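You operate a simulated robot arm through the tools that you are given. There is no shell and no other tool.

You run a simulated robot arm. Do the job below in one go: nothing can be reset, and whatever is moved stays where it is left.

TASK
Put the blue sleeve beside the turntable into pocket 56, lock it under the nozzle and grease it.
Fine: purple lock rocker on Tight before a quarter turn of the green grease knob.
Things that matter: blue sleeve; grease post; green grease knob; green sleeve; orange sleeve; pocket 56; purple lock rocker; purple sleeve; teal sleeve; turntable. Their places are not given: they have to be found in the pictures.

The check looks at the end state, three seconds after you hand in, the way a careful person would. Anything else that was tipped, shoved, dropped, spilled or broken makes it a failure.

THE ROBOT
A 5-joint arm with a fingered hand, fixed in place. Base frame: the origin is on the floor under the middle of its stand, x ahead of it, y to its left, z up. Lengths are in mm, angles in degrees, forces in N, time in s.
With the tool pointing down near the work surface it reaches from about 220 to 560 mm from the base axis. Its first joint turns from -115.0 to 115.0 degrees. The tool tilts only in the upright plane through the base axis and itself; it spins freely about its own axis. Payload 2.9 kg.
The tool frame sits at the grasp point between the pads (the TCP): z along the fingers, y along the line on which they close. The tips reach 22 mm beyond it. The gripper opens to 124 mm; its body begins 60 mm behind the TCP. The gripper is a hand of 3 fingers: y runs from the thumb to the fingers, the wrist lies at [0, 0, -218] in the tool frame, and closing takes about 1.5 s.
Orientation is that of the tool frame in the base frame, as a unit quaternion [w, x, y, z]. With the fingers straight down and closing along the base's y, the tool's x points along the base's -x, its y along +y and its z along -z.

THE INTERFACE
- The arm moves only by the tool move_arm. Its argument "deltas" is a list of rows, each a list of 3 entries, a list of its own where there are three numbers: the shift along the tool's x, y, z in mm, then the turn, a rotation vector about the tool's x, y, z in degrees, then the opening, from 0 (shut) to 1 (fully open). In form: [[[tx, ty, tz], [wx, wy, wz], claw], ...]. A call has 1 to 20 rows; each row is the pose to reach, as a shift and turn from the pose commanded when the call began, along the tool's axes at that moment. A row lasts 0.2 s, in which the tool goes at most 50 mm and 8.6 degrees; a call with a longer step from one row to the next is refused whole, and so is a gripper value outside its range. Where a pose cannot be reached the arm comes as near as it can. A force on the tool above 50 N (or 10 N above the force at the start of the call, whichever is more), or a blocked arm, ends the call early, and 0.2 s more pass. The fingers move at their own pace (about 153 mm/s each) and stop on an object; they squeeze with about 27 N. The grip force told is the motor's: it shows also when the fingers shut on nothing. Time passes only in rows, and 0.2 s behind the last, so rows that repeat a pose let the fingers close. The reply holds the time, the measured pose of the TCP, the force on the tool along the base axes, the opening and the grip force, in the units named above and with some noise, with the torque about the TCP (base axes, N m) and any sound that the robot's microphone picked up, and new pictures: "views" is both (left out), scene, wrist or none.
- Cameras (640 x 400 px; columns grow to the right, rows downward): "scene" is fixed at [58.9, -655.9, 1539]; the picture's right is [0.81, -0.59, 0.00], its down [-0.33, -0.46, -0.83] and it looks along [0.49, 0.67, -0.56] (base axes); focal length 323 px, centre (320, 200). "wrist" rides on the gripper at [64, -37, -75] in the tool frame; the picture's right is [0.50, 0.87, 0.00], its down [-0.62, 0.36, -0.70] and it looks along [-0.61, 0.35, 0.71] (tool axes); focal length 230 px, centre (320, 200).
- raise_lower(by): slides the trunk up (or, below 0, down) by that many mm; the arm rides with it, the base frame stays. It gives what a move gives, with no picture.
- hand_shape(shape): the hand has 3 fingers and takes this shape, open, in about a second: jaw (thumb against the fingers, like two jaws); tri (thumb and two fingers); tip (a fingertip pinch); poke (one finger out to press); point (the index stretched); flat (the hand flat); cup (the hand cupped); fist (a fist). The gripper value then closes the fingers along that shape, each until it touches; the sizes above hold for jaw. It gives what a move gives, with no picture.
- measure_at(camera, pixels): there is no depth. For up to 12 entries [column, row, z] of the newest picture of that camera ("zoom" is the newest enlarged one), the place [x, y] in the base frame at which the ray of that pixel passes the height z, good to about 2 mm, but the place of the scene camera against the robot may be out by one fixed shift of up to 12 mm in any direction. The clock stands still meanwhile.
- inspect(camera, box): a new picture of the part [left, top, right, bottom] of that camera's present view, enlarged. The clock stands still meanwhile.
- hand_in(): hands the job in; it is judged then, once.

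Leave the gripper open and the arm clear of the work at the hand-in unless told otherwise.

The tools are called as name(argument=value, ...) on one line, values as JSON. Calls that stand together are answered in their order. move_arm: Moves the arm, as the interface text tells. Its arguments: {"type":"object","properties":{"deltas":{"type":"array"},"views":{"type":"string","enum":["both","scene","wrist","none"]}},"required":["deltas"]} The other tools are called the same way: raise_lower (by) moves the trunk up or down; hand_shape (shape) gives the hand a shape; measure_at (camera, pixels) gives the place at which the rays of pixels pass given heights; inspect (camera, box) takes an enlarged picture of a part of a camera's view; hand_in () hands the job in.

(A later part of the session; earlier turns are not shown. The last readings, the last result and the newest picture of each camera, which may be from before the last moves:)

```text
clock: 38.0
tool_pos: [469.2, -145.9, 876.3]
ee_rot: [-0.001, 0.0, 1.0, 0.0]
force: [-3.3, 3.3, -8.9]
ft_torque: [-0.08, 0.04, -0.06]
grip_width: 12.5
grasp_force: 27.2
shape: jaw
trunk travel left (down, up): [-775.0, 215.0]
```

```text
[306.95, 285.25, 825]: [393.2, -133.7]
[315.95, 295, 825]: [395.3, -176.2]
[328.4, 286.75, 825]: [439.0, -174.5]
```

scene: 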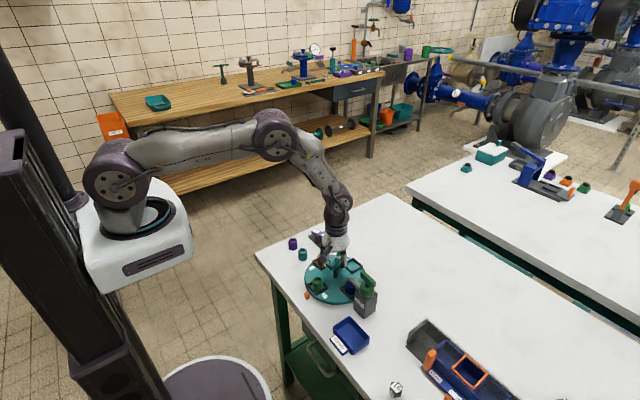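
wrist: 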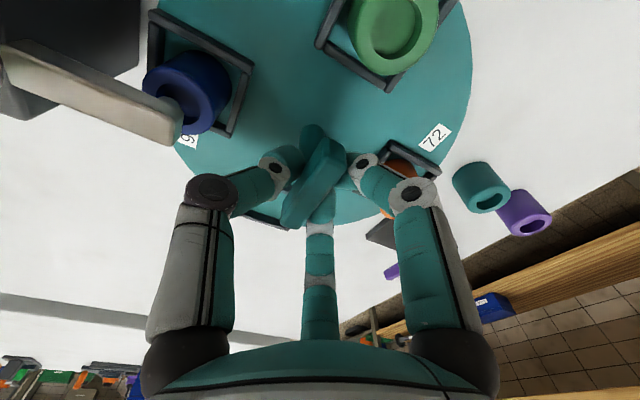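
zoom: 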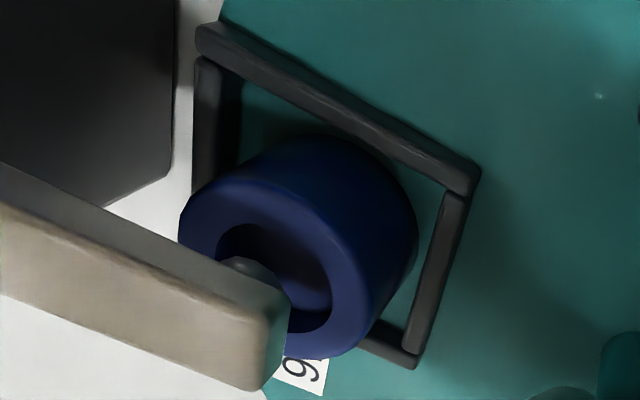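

Pocket 56 is about 1° past exact alignment (frame ~1.2 mm further). I'll turn back 1.2° and recheck.

move_arm(deltas=[[[0, 0, 0], [0, 0, 0.6], 0], [[0, 0, 0], [0, 0, 1.2], 0], [[0, 0, 0], [0, 0, 1.2], 0]])

inspect(camera="scene", box=[295, 250, 375, 310])

```text
clock: 38.8
tool_pos: [467.6, -145.7, 876.3]
ee_rot: [-0.001, 0.011, 1.0, 0.0]
force: [-2.3, 4.7, -8.9]
ft_torque: [-0.07, 0.04, -0.01]
grip_width: 12.2
grasp_force: 26.6
shape: jaw
trunk travel left (down, up): [-775.0, 215.0]
```

scene: 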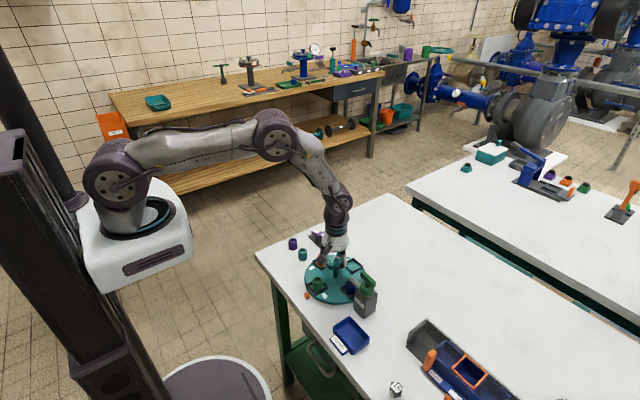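
wrist: 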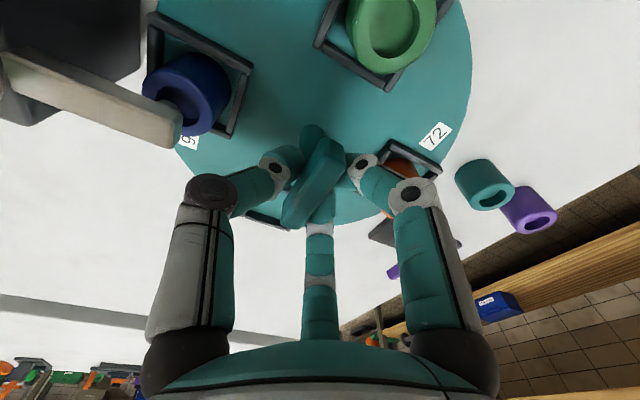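

```text
6.67 times, centred on (335, 280) of scene
```

zoom: 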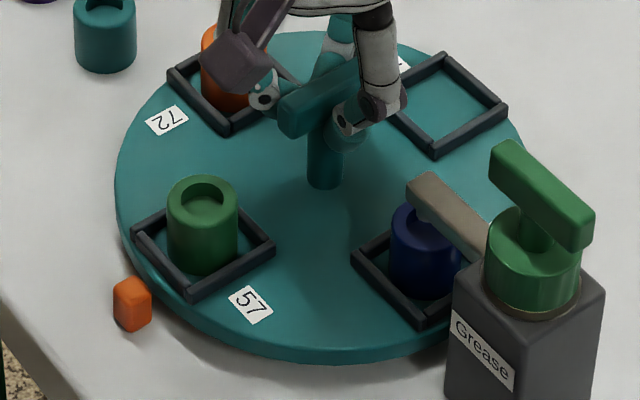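

Alignment now matches the original indexed position within ~0.5°. Releasing the bar with a small opening (0.3, keeping the thumb clear of the nozzle) and then lifting.

move_arm(deltas=[[[0, 0, 0], [0, 0, 0], 0.15], [[0, 0, 0], [0, 0, 0], 0.22], [[0, 0, 0], [0, 0, 0], 0.28], [[0, 0, 0], [0, 0, 0], 0.3], [[0, 0, 0], [0, 0, 0], 0.3]])

inspect(camera="wrist", box=[130, 60, 450, 260])

inspect(camera="scene", box=[295, 250, 375, 310])

```text
clock: 40.0
tool_pos: [468.5, -145.7, 877.3]
ee_rot: [-0.002, 0.011, 1.0, 0.0]
force: [0.1, 0.6, 0.6]
ft_torque: [0.03, 0.02, -0.01]
grip_width: 37.0
grasp_force: 0.1
shape: jaw
trunk travel left (down, up): [-775.0, 215.0]
```

scene: 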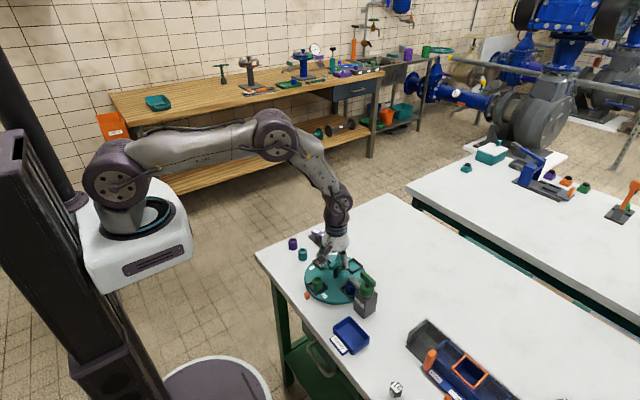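
wrist: 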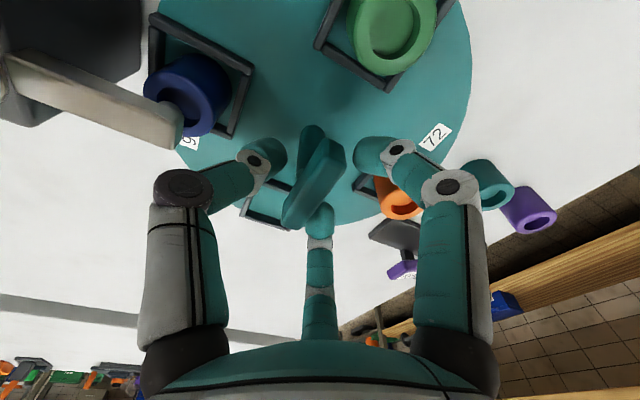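

```text
2.00 times, centred on (290, 160) of wrist
```

zoom: 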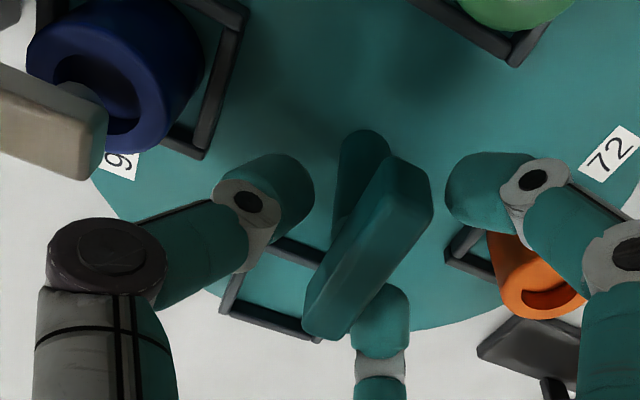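

```text
6.67 times, centred on (335, 280) of scene
```

zoom: 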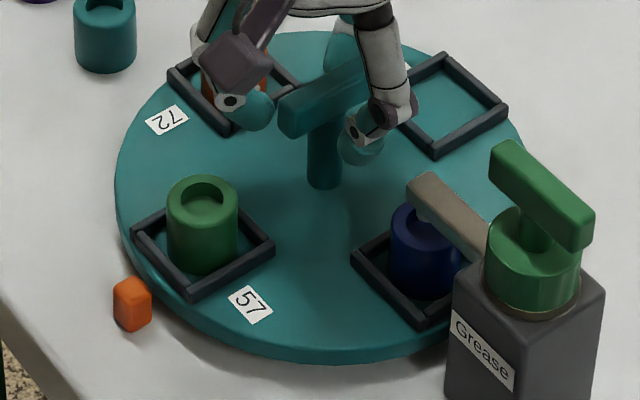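

Fingers are clear of the bar and the table didn't move. Lifting straight up slowly, then high.

move_arm(deltas=[[[0, 0, -6], [0, 0, 0], 0.3], [[0, 0, -14], [0, 0, 0], 0.3], [[0, 0, -28], [0, 0, 0], 0.3], [[0, 0, -50], [0, 0, 0], 0.3], [[0, 0, -75], [0, 0, 0], 0.3], [[0, 0, -95], [0, 0, 0], 0.1], [[0, 0, -95], [0, 0, 0], 0]])

inspect(camera="scene", box=[295, 250, 375, 310])

```text
clock: 41.6
tool_pos: [467.8, -145.1, 971.6]
ee_rot: [-0.001, 0.011, 1.0, 0.0]
force: [-0.5, -0.6, -0.8]
ft_torque: [0.03, 0.0, -0.03]
grip_width: 0.1
grasp_force: 21.0
shape: jaw
trunk travel left (down, up): [-775.0, 215.0]
```

scene: 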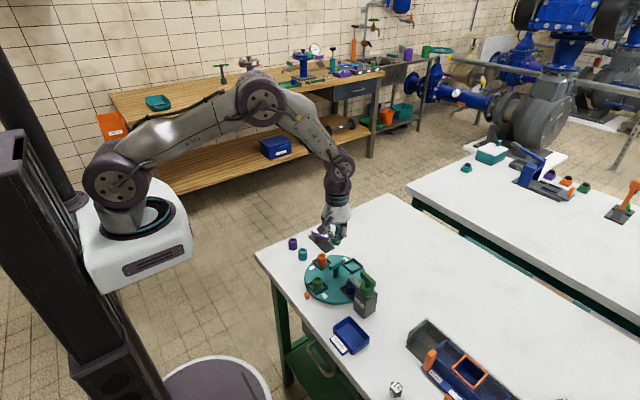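
wrist: 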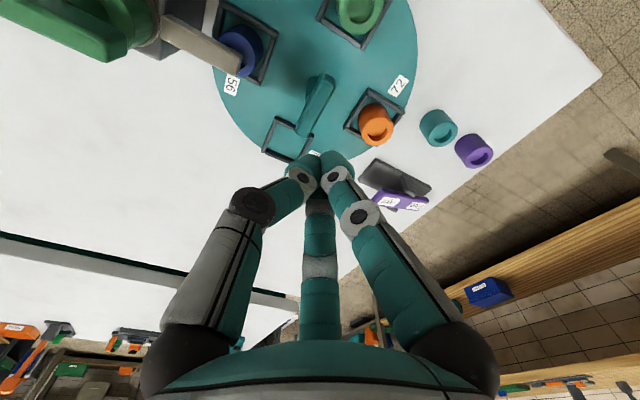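

```text
6.67 times, centred on (335, 280) of scene
```

zoom: 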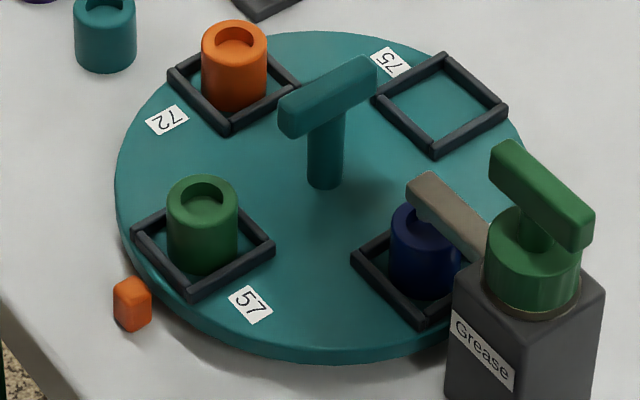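

The table is aligned as at the start, with blue under the nozzle. Now to lock: moving the closed hand over the Tight end of the rocker at (532,-24).

move_arm(deltas=[[[-20, 38, 0], [0, 0, 0], 0], [[-42, 78, 0], [0, 0, 0], 0], [[-58, 108, 0], [0, 0, 0], 0], [[-64, 121, 10], [0, 0, 0], 0], [[-64, 121, 40], [0, 0, 0], 0], [[-64, 121, 70], [0, 0, 0], 0], [[-64, 121, 90], [0, 0, 0], 0], [[-64, 121, 90], [0, 0, 0], 0]])

inspect(camera="scene", box=[285, 200, 355, 265])

inspect(camera="wrist", box=[220, 60, 440, 220])

```text
clock: 43.4
tool_pos: [534.5, -25.7, 881.5]
ee_rot: [0.0, 0.01, 1.0, 0.0]
force: [0.0, -0.6, -0.6]
ft_torque: [-0.02, -0.01, -0.02]
grip_width: 0.0
grasp_force: 27.1
shape: jaw
trunk travel left (down, up): [-775.0, 215.0]
```

scene: 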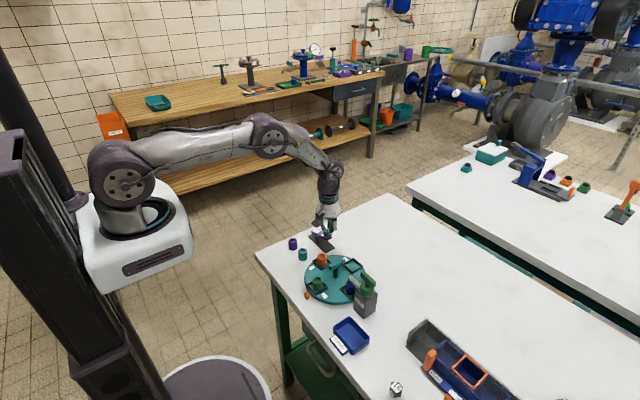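
wrist: 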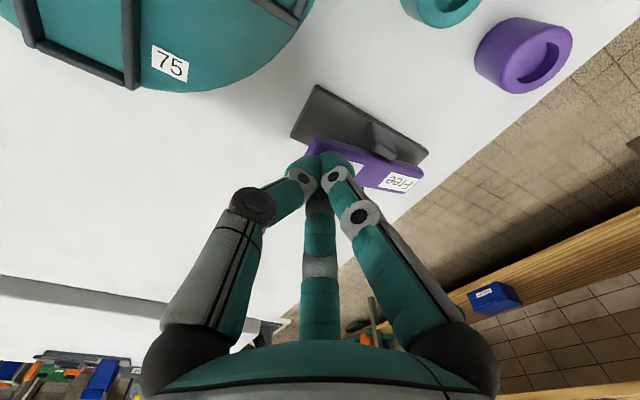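

```text
6.15 times, centred on (320, 232) of scene
```

zoom: 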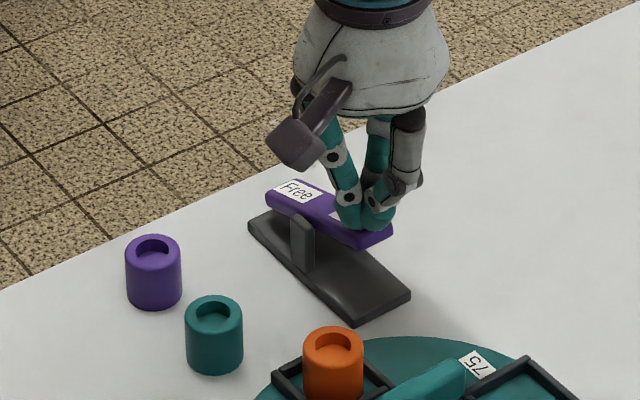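

```text
2.50 times, centred on (330, 140) of wrist
```

zoom: 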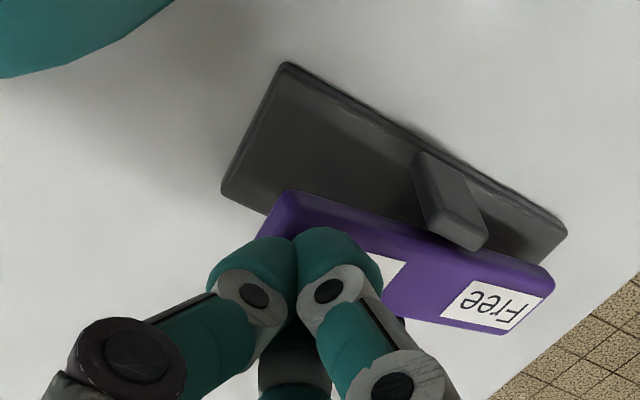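

Fingertips are over the Tight end. Pressing down in small steps.

move_arm(deltas=[[[1.5, 0, 5], [0, 0, 0], 0], [[1.5, 0, 10], [0, 0, 0], 0], [[1.5, 0, 14], [0, 0, 0], 0], [[1.5, 0, 18], [0, 0, 0], 0], [[1.5, 0, 18], [0, 0, 0], 0]], views="scene")

inspect(camera="scene", box=[285, 200, 355, 265])

```text
clock: 44.6
tool_pos: [533.2, -25.2, 863.7]
ee_rot: [-0.002, 0.011, 1.0, 0.0]
force: [-0.3, -0.5, 0.8]
ft_torque: [0.01, 0.0, 0.04]
grip_width: 0.0
grasp_force: 27.0
shape: jaw
trunk travel left (down, up): [-775.0, 215.0]
```

scene: 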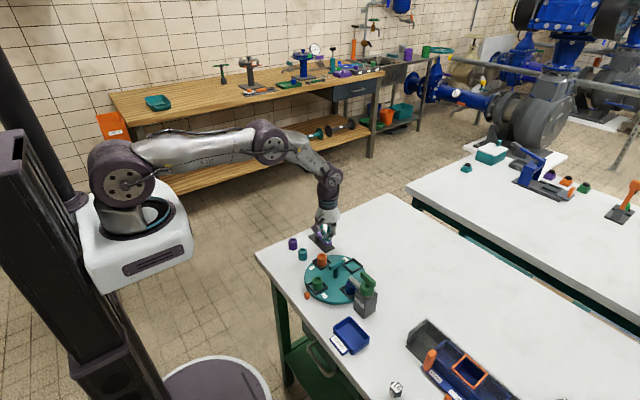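

```text
6.15 times, centred on (320, 232) of scene
```

zoom: 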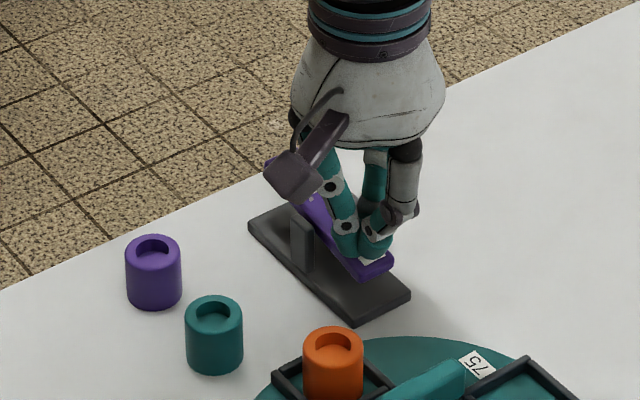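

It has flipped with the Tight end down. A little further until the stop is felt.

move_arm(deltas=[[[0, 0, 1.5], [0, 0, 0], 0], [[0, 0, 3], [0, 0, 0], 0], [[0, 0, 4], [0, 0, 0], 0]], views="none")

```text
clock: 45.4
tool_pos: [534.0, -25.7, 859.3]
ee_rot: [0.0, 0.011, 1.0, -0.001]
force: [0.2, -0.4, 3.2]
ft_torque: [0.0, -0.05, -0.01]
grip_width: 0.0
grasp_force: 27.0
shape: jaw
trunk travel left (down, up): [-775.0, 215.0]
```

move_arm(deltas=[[[0, 0, 1], [0, 0, 0], 0], [[0, 0, 2], [0, 0, 0], 0], [[0, 0, 3], [0, 0, 0], 0]], views="none")

```text
clock: 46.2
tool_pos: [532.0, -25.9, 859.0]
ee_rot: [0.003, 0.01, 1.0, 0.0]
force: [2.9, 0.0, 26.5]
ft_torque: [0.22, -0.11, 0.0]
grip_width: 0.0
grasp_force: 27.4
shape: jaw
trunk travel left (down, up): [-775.0, 215.0]
```

Firm stop felt (26 N at z≈859). The rocker is fully on Tight. Lifting off and checking.

move_arm(deltas=[[[0, 0, -10], [0, 0, 0], 0], [[0, 0, -35], [0, 0, 0], 0], [[0, 0, -70], [0, 0, 0], 0], [[0, 0, -105], [0, 0, 0], 0], [[0, 0, -120], [0, 0, 0], 0], [[0, 0, -120], [0, 0, 0], 0]])

inspect(camera="scene", box=[300, 215, 345, 255])

inspect(camera="scene", box=[315, 255, 395, 320])

```text
clock: 47.6
tool_pos: [534.0, -26.4, 976.2]
ee_rot: [0.0, 0.01, 1.0, 0.0]
force: [0.3, 0.6, 0.6]
ft_torque: [-0.01, 0.02, 0.02]
grip_width: 0.0
grasp_force: 26.6
shape: jaw
trunk travel left (down, up): [-775.0, 215.0]
```

scene: 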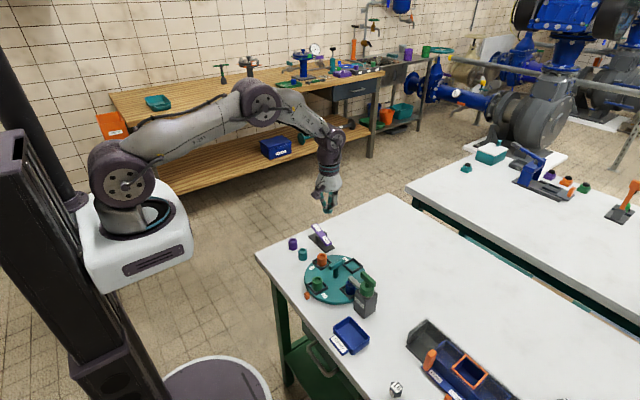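
wrist: 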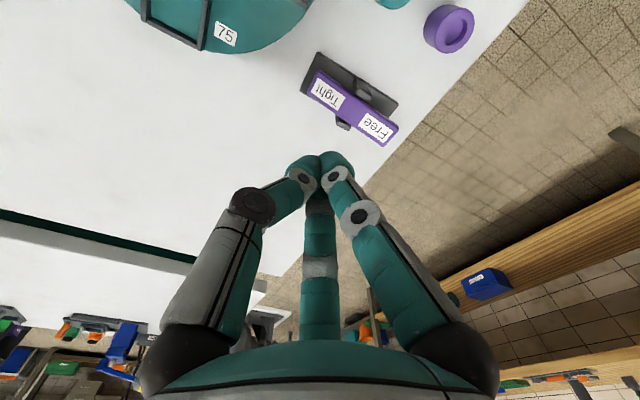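

```text
10.00 times, centred on (322, 235) of scene
```

zoom: 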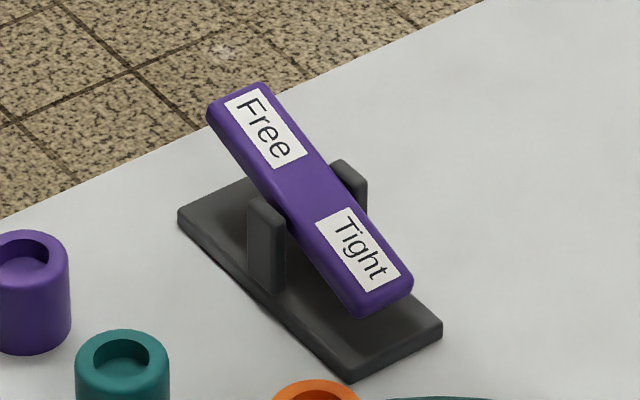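

```text
6.15 times, centred on (355, 288) of scene
```

zoom: 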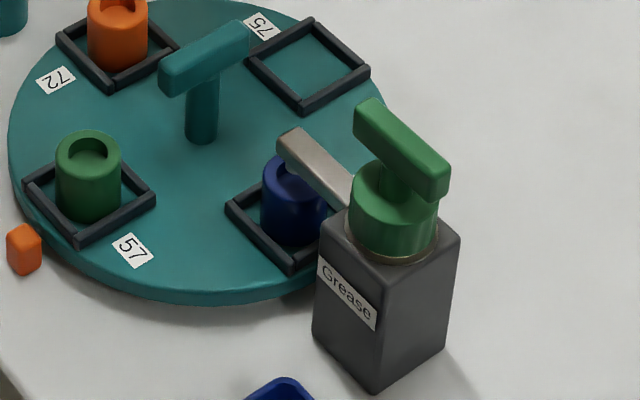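

The rocker is on Tight exactly as in its initial locked look. Next the grease knob: bar appears along y, centre ≈ (469,-276), bar top z≈927. I'll go above it (TCP z≈1015) and spin the tool so the thumb faces −x, then look.

move_arm(deltas=[[[5.9, -22.7, -5], [0, 0, 8.1], 0], [[11.7, -45.5, -12], [0, 0, 16.2], 0], [[17.6, -68, -20], [0, 0, 24.3], 0], [[23.5, -91, -28], [0, 0, 32.4], 0], [[29.3, -113.6, -35], [0, 0, 40.5], 0], [[35.2, -136.4, -39], [0, 0, 48.6], 0], [[41, -159, -39], [0, 0, 56.7], 0], [[46.9, -182, -39], [0, 0, 64.8], 0], [[52.8, -204.5, -39], [0, 0, 72.8], 0], [[58.6, -227, -39], [0, 0, 80.8], 0], [[64.5, -250, -39], [0, 0, 88.8], 0], [[64.5, -250, -39], [0, 0, 88.8], 0]])

inspect(camera="wrist", box=[220, 10, 420, 160])

```text
clock: 50.2
tool_pos: [463.7, -275.1, 1016.8]
ee_rot: [-0.001, 0.708, 0.707, -0.001]
force: [-0.9, -0.5, 0.1]
ft_torque: [0.02, 0.01, -0.03]
grip_width: 0.0
grasp_force: 27.3
shape: jaw
trunk travel left (down, up): [-775.0, 215.0]
```

scene: 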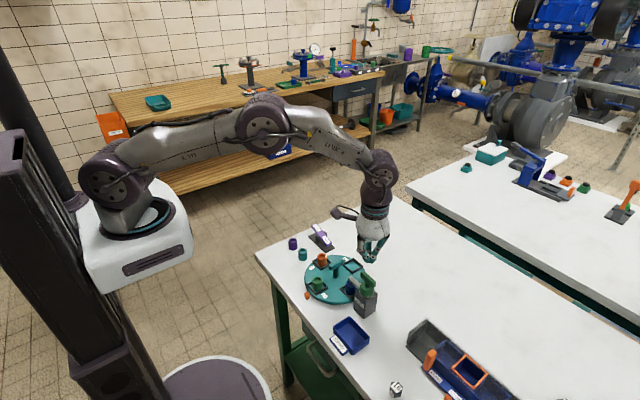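
wrist: 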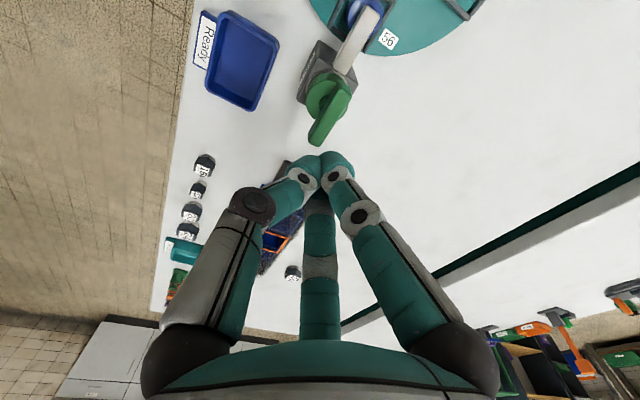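

```text
2.67 times, centred on (320, 85) of wrist
```

zoom: 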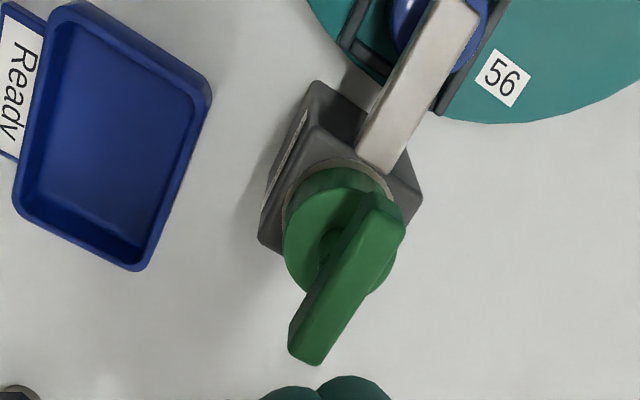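

measure_at(camera="zoom", pixels=[[388, 207, 920], [388, 207, 930], [305, 352, 920], [305, 352, 930], [348, 278, 920], [348, 278, 930], [333, 240, 900], [330, 278, 925], [366, 278, 925], [475, 5, 868], [375, 155, 868]])

inspect(camera="scene", box=[345, 260, 395, 320])

```text
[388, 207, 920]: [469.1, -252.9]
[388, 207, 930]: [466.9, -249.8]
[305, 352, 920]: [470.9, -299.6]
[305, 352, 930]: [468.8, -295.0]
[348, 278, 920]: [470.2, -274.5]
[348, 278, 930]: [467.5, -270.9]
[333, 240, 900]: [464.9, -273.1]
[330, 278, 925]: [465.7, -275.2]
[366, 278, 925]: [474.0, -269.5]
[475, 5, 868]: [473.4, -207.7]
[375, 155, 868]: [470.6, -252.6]
```

```text
6.67 times, centred on (370, 290) of scene
```

zoom: 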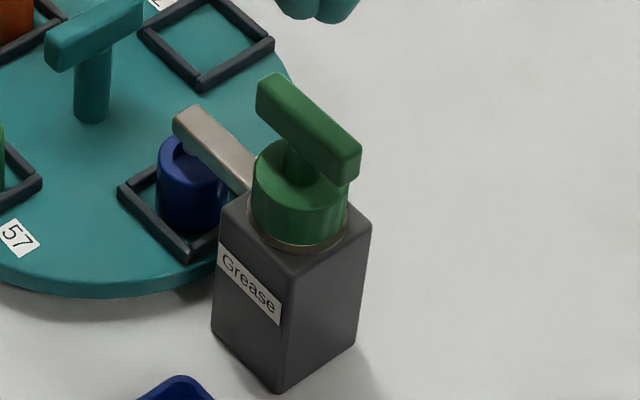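

measure_at(camera="scene", pixels=[[368.5, 278.3, 915], [368.5, 278.3, 925], [368.5, 278.3, 935], [367, 287.5, 890], [367, 287.5, 900], [367, 293, 880]])

```text
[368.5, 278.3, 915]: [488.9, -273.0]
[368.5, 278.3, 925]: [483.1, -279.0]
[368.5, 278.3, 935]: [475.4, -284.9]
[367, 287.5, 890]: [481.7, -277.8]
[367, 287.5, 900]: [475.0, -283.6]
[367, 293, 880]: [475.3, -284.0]
```

Knob bar: centre ≈ (469.3,-274.5), top z≈924, knob cylinder top ≈ 891. Opening to 60 mm and lowering over the bar (offset +4 mm in x, as the grip on the T-bar showed), first to TCP 945.

move_arm(deltas=[[[0, 5, 0], [0, 0, 0], 0.25], [[0, 9.8, 0], [0, 0, 0], 0.5], [[0, 9.8, 15], [0, 0, 0], 0.5], [[0, 9.8, 40], [0, 0, 0], 0.5], [[0, 9.8, 62], [0, 0, 0], 0.5], [[0, 9.8, 71], [0, 0, 0], 0.5], [[0, 9.8, 71], [0, 0, 0], 0.5]])

inspect(camera="wrist", box=[210, 60, 430, 240])

inspect(camera="scene", box=[325, 230, 405, 320])

```text
clock: 51.8
tool_pos: [473.4, -275.2, 944.4]
ee_rot: [-0.001, 0.707, 0.707, 0.0]
force: [-0.1, 0.4, -0.5]
ft_torque: [0.0, 0.01, -0.01]
grip_width: 61.8
grasp_force: 0.1
shape: jaw
trunk travel left (down, up): [-775.0, 215.0]
```

scene: 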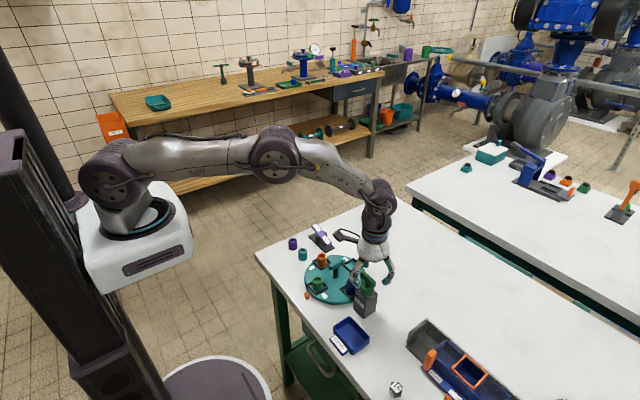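
wrist: 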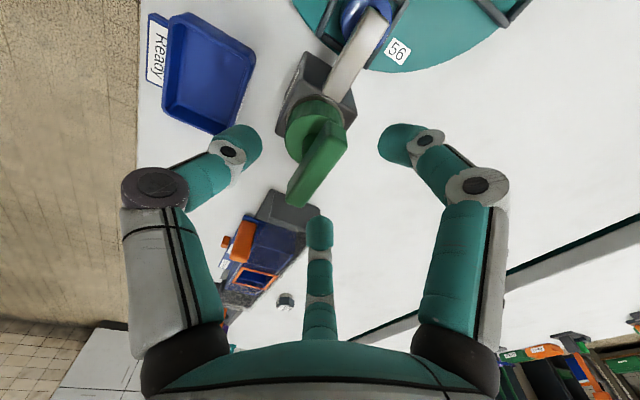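

```text
2.22 times, centred on (320, 150) of wrist
```

zoom: 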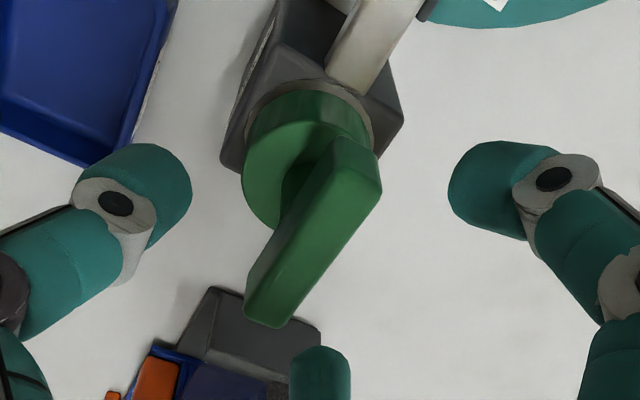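

```text
4.44 times, centred on (365, 275) of scene
```

zoom: 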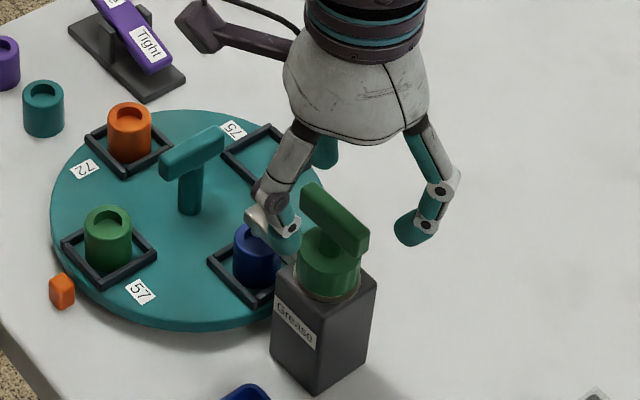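

The knob bar is between thumb and fingers. Lowering to TCP ≈ 926 and closing gently.

move_arm(deltas=[[[0, 0, 8], [0, 0, 0], 0.5], [[0, 0, 16], [0, 0, 0], 0.5], [[0, 0, 19], [0, 0, 0], 0.5], [[0, 0, 19], [0, 0, 0], 0.5]], views="none")

move_arm(deltas=[[[0, 0, 0], [0, 0, 0], 0.4], [[0, 0, 0], [0, 0, 0], 0.3], [[0, 0, 0], [0, 0, 0], 0.2], [[0, 0, 0], [0, 0, 0], 0.1], [[0, 0, 0], [0, 0, 0], 0], [[0, 0, 0], [0, 0, 0], 0], [[0, 0, 0], [0, 0, 0], 0]])

inspect(camera="wrist", box=[210, 60, 430, 240])

inspect(camera="scene", box=[325, 230, 405, 320])

```text
clock: 52.8
tool_pos: [474.0, -274.5, 926.1]
ee_rot: [-0.001, 0.707, 0.707, 0.0]
force: [-0.4, 0.9, -0.5]
ft_torque: [0.0, 0.02, 0.01]
grip_width: 61.7
grasp_force: 0.0
shape: jaw
trunk travel left (down, up): [-775.0, 215.0]
```

```text
clock: 54.4
tool_pos: [474.2, -274.7, 924.6]
ee_rot: [-0.003, 0.707, 0.707, -0.001]
force: [1.1, 2.0, -13.9]
ft_torque: [0.05, 0.19, 0.0]
grip_width: 10.9
grasp_force: 26.6
shape: jaw
trunk travel left (down, up): [-775.0, 215.0]
```

scene: 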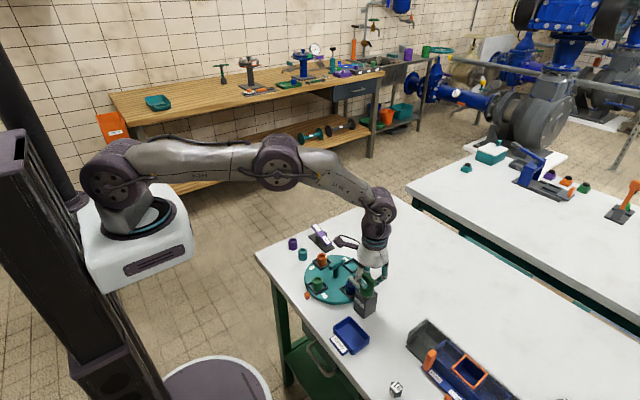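
wrist: 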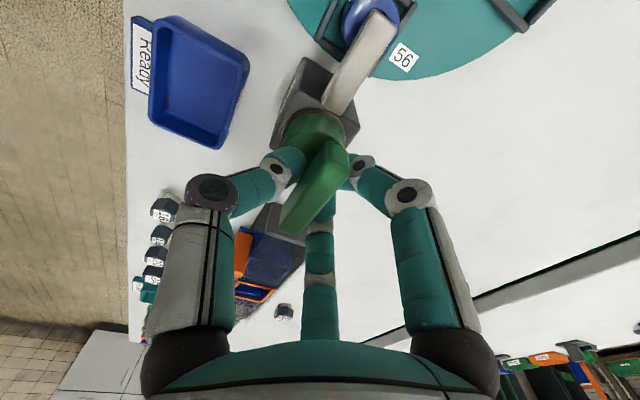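

```text
2.22 times, centred on (320, 150) of wrist
```

zoom: 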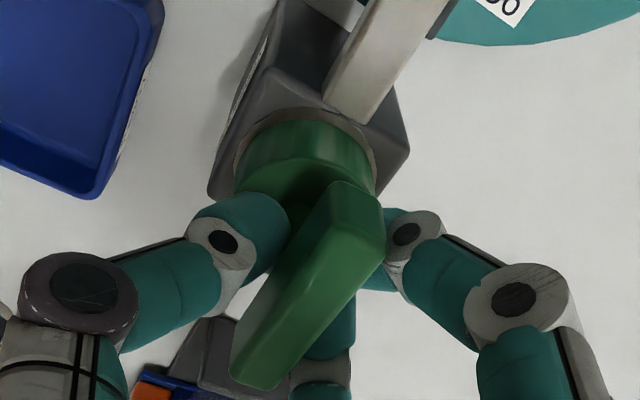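

```text
4.44 times, centred on (365, 275) of scene
```

zoom: 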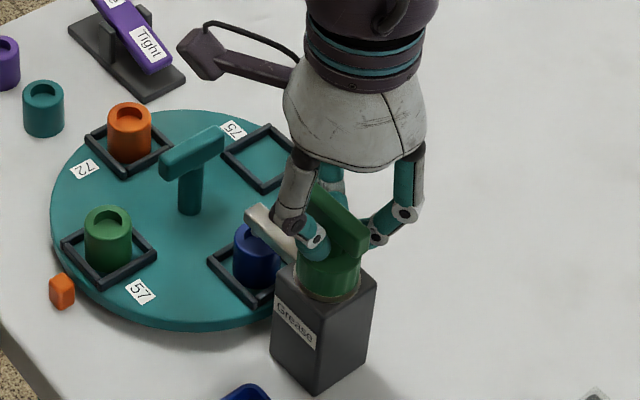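

The knob bar is gripped with almost no side load. I'll test a small 8° counter-clockwise turn and read the torque.

move_arm(deltas=[[[0.2, 0, 0], [0, 0, -3], 0], [[0.4, 0, 0], [0, 0, -6], 0], [[0.6, 0, 0], [0, 0, -8], 0], [[0.6, 0, 0], [0, 0, -8], 0]])

inspect(camera="wrist", box=[210, 60, 430, 240])

inspect(camera="scene", box=[325, 230, 405, 320])

```text
clock: 55.4
tool_pos: [476.6, -275.4, 923.4]
ee_rot: [-0.001, 0.656, 0.754, -0.001]
force: [1.7, -0.7, -13.7]
ft_torque: [-0.05, 0.22, -0.33]
grip_width: 11.0
grasp_force: 27.0
shape: jaw
trunk travel left (down, up): [-775.0, 215.0]
```

scene: 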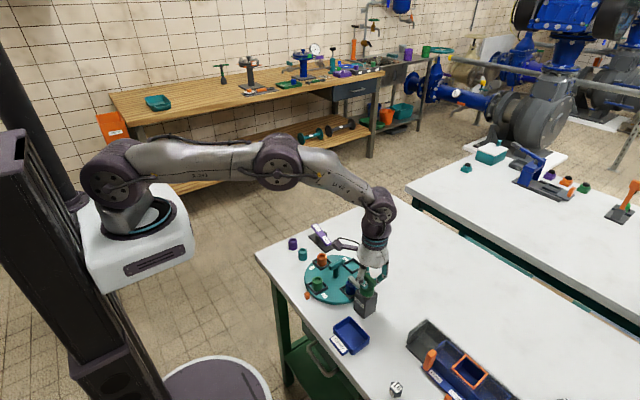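
wrist: 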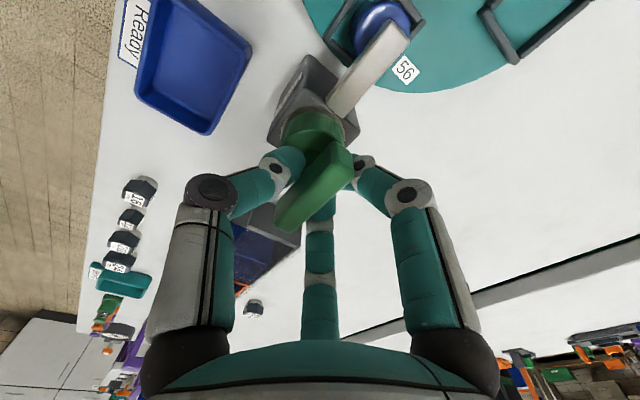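

```text
2.22 times, centred on (320, 150) of wrist
```

zoom: 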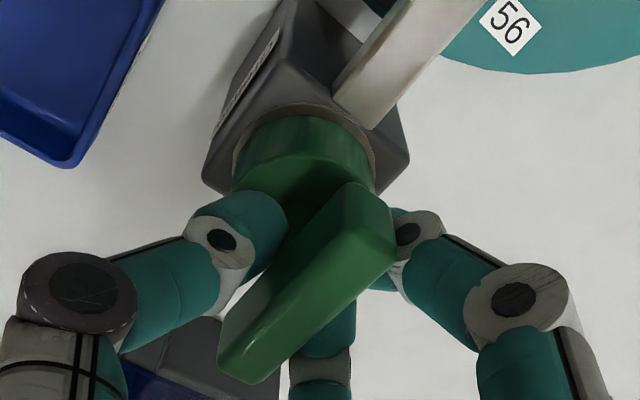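

```text
4.44 times, centred on (365, 275) of scene
```

zoom: 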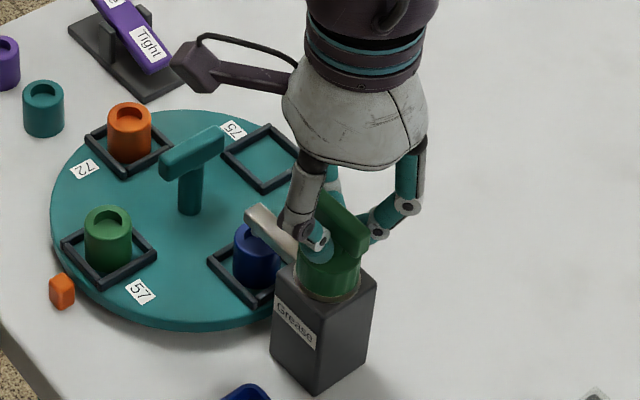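

The bar stayed with the post while the hand turned, with a −0.33 N·m reaction – counter-clockwise is against its stop. Going back and testing 8° clockwise.

move_arm(deltas=[[[-0.3, 0, 0], [0, 0, 4], 0], [[-0.6, 0, 0], [0, 0, 8], 0], [[-0.9, 0, 0], [0, 0, 12], 0], [[-1.2, 0, 0], [0, 0, 16], 0], [[-1.2, 0, 0], [0, 0, 16], 0]])

inspect(camera="wrist", box=[210, 60, 430, 240])

inspect(camera="scene", box=[325, 230, 405, 320])

```text
clock: 56.6
tool_pos: [475.6, -275.4, 924.2]
ee_rot: [-0.002, 0.755, 0.655, 0.0]
force: [1.1, -2.4, -13.6]
ft_torque: [0.0, 0.16, 0.04]
grip_width: 10.7
grasp_force: 27.6
shape: jaw
trunk travel left (down, up): [-775.0, 215.0]
```

scene: 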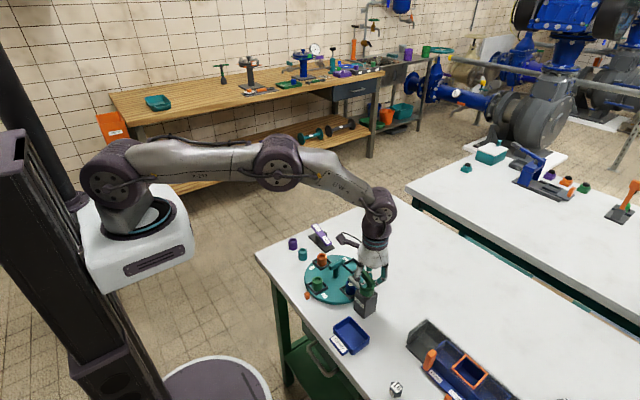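
wrist: 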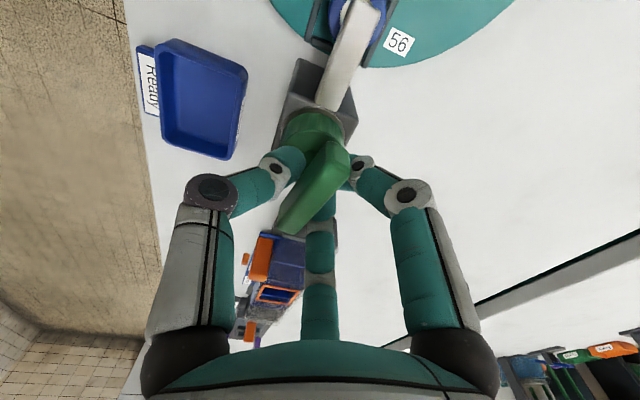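

```text
2.22 times, centred on (320, 150) of wrist
```

zoom: 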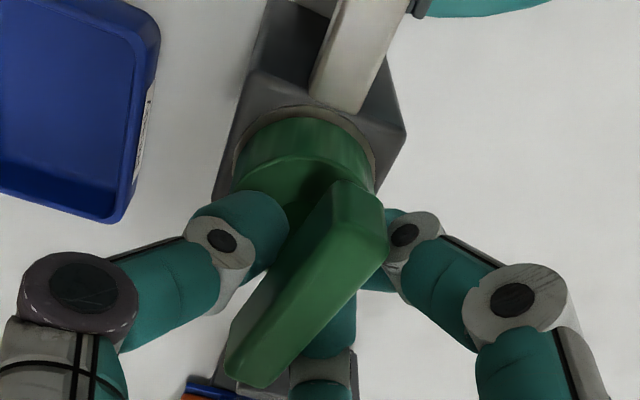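

```text
4.44 times, centred on (365, 275) of scene
```

zoom: 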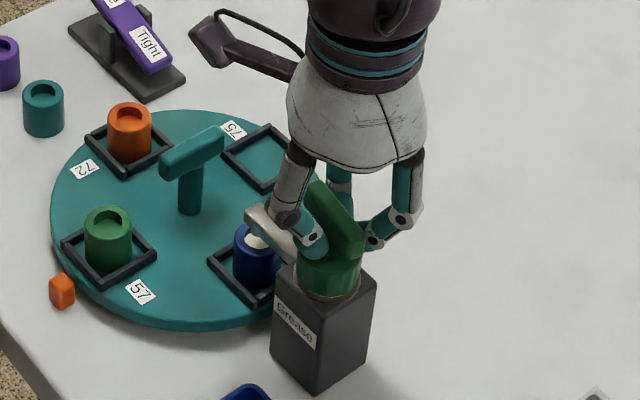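

Clockwise turns freely (the bar follows, and white grease begins to appear in the blue sleeve). I'll continue clockwise to about 58°, then check the angle before finishing at exactly 90°.

move_arm(deltas=[[[-0.5, -0.05, 0], [0, 0, 5], 0], [[-0.9, -0.1, 0], [0, 0, 10], 0], [[-1.3, -0.2, 0], [0, 0, 15], 0], [[-1.7, -0.3, 0], [0, 0, 20], 0], [[-2.1, -0.45, 0], [0, 0, 25], 0], [[-2.5, -0.7, 0], [0, 0, 30], 0], [[-2.85, -0.95, 0], [0, 0, 35], 0], [[-3.2, -1.25, 0], [0, 0, 40], 0], [[-3.55, -1.55, 0], [0, 0, 45], 0], [[-3.85, -1.85, 0], [0, 0, 50], 0], [[-3.85, -1.85, 0], [0, 0, 50], 0]])

inspect(camera="scene", box=[325, 230, 405, 320])

inspect(camera="wrist", box=[210, 60, 430, 240])

```text
clock: 59.0
tool_pos: [472.4, -279.5, 924.0]
ee_rot: [-0.001, 0.961, 0.275, -0.001]
force: [0.9, 0.5, -14.9]
ft_torque: [0.17, 0.07, 0.01]
grip_width: 10.6
grasp_force: 26.5
shape: jaw
trunk travel left (down, up): [-775.0, 215.0]
```

scene: 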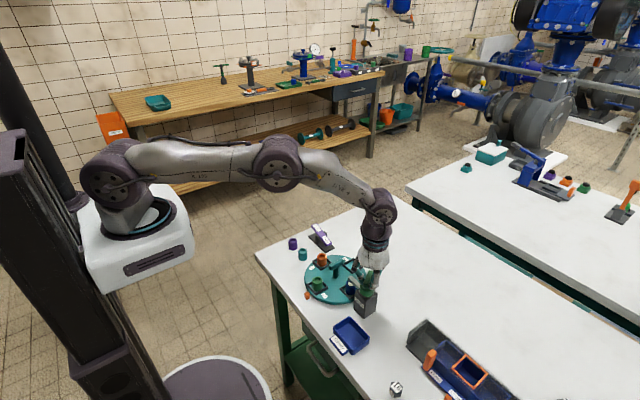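
wrist: 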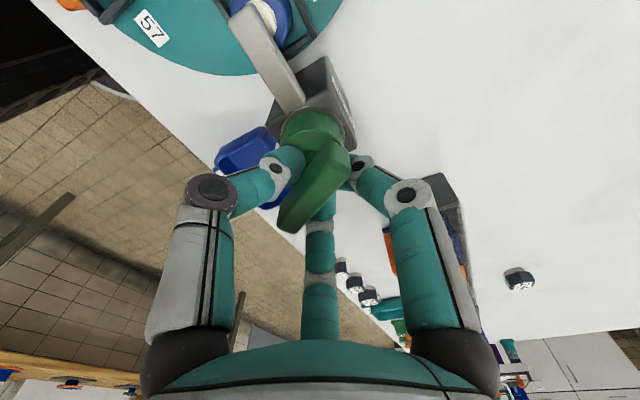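

```text
4.44 times, centred on (365, 275) of scene
```

zoom: 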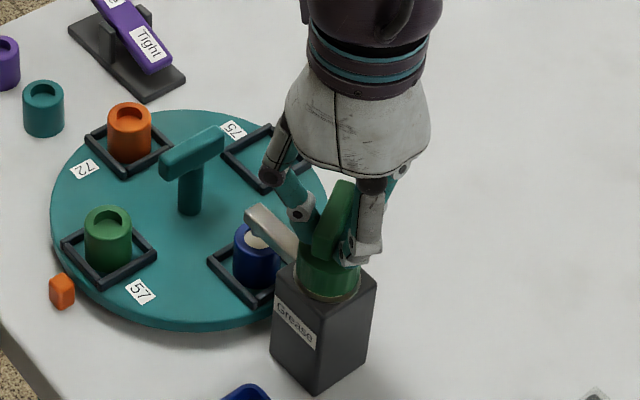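

```text
2.22 times, centred on (320, 150) of wrist
```

zoom: 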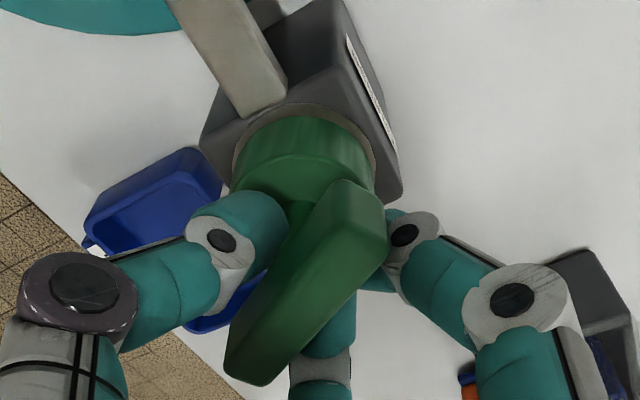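

measure_at(camera="zoom", pixels=[[360, 192, 924], [247, 368, 924], [335, 180, 924], [385, 206, 924], [225, 352, 924], [268, 386, 924]])

inspect(camera="scene", box=[350, 265, 390, 305])

```text
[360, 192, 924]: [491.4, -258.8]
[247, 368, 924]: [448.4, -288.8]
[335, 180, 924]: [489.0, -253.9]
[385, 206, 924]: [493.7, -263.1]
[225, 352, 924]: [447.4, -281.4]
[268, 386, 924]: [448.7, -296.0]
```

```text
10.00 times, centred on (370, 285) of scene
```

zoom: 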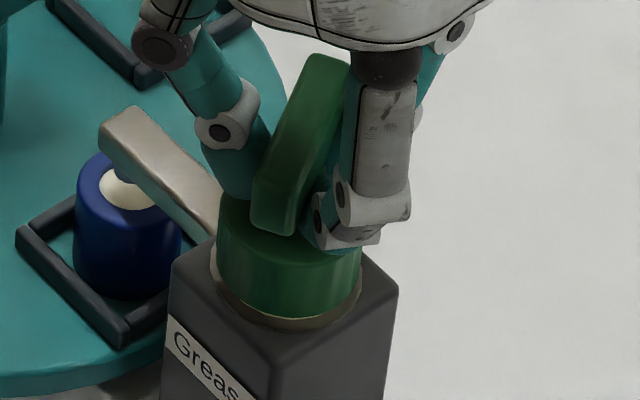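

The knob is at roughly 57° of its quarter turn (bar direction ≈ 35° from x). Turning 27° more, then measuring again.

move_arm(deltas=[[[-0.5, -0.05, 0], [0, 0, 5], 0], [[-1, -0.1, 0], [0, 0, 10], 0], [[-1.5, -0.2, 0], [0, 0, 15], 0], [[-2, -0.35, 0], [0, 0, 20], 0], [[-2.4, -0.5, 0], [0, 0, 24], 0], [[-2.7, -0.65, 0], [0, 0, 27], 0], [[-2.7, -0.65, 0], [0, 0, 27], 0]])

inspect(camera="scene", box=[340, 255, 390, 305])

inspect(camera="wrist", box=[210, 60, 430, 240])

```text
clock: 60.6
tool_pos: [470.2, -281.9, 924.4]
ee_rot: [-0.001, 0.999, 0.043, -0.001]
force: [2.0, 0.9, -13.6]
ft_torque: [0.25, 0.0, -0.02]
grip_width: 10.6
grasp_force: 27.0
shape: jaw
trunk travel left (down, up): [-775.0, 215.0]
```

scene: 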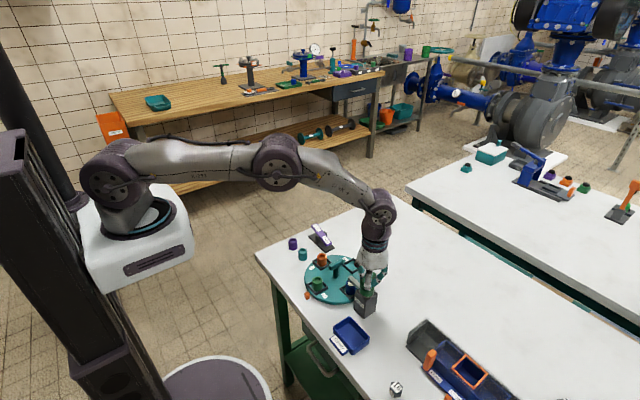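
wrist: 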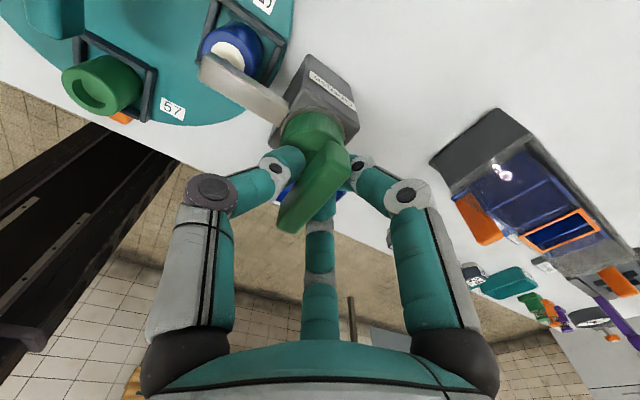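

```text
8.00 times, centred on (365, 280) of scene
```

zoom: 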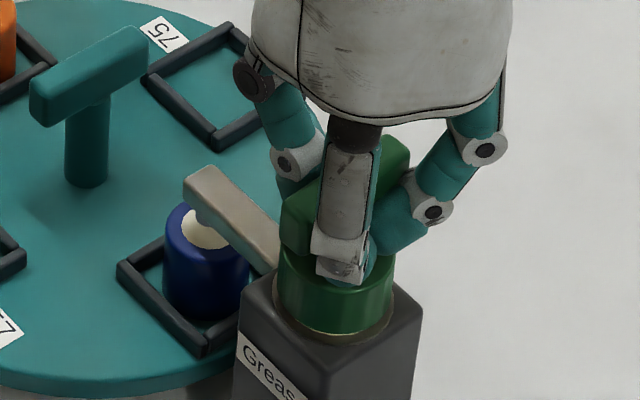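

```text
2.22 times, centred on (320, 150) of wrist
```

zoom: 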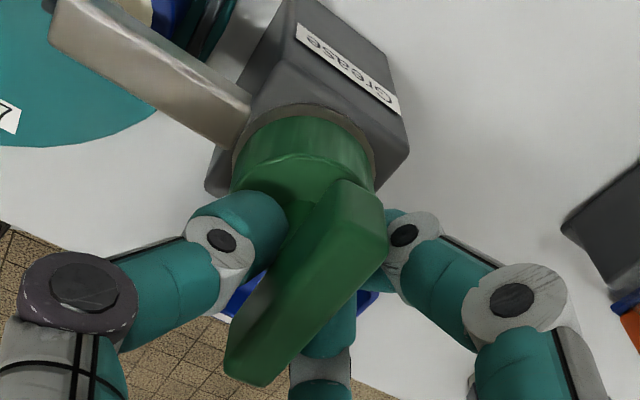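

measure_at(camera="zoom", pixels=[[360, 192, 924], [247, 368, 924], [335, 180, 924], [385, 206, 924], [225, 352, 924], [268, 386, 924]])

```text
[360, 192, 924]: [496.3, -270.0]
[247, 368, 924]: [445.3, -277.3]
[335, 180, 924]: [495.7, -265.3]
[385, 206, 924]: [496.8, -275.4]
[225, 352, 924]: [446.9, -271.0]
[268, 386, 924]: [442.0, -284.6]
```

The knob is at about 84–85°. Turning the last 5.5° and reading the torque.

move_arm(deltas=[[[-0.2, -0.1, 0], [0, 0, 2], 0], [[-0.4, -0.15, 0], [0, 0, 4], 0], [[-0.5, -0.2, 0], [0, 0, 5.5], 0], [[-0.5, -0.2, 0], [0, 0, 5.5], 0]])

inspect(camera="wrist", box=[210, 60, 430, 240])

```text
clock: 61.6
tool_pos: [470.2, -280.0, 924.4]
ee_rot: [-0.001, 1.0, -0.005, -0.002]
force: [2.3, -1.4, -12.7]
ft_torque: [0.2, -0.06, 0.0]
grip_width: 10.6
grasp_force: 26.9
shape: jaw
trunk travel left (down, up): [-775.0, 215.0]
```

scene: 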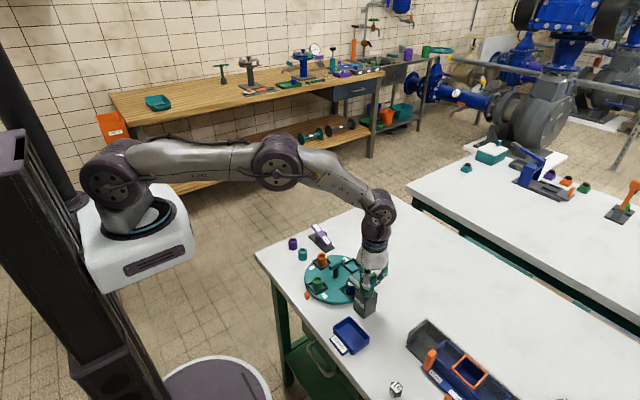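
wrist: 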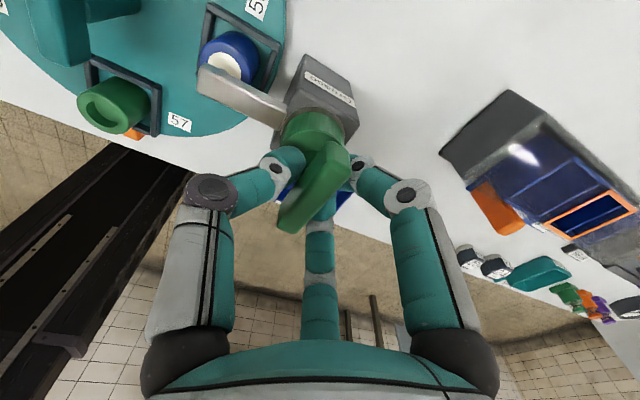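

```text
2.22 times, centred on (320, 150) of wrist
```

zoom: 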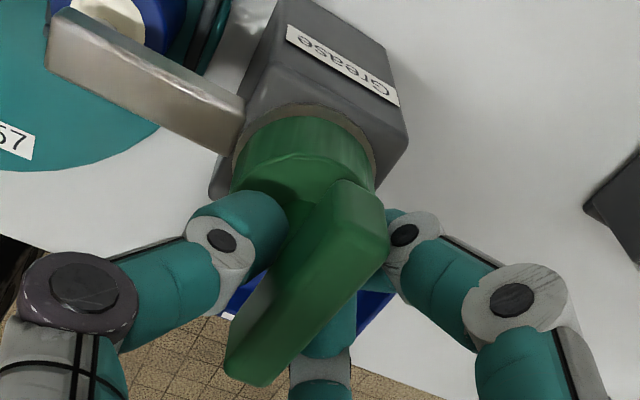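

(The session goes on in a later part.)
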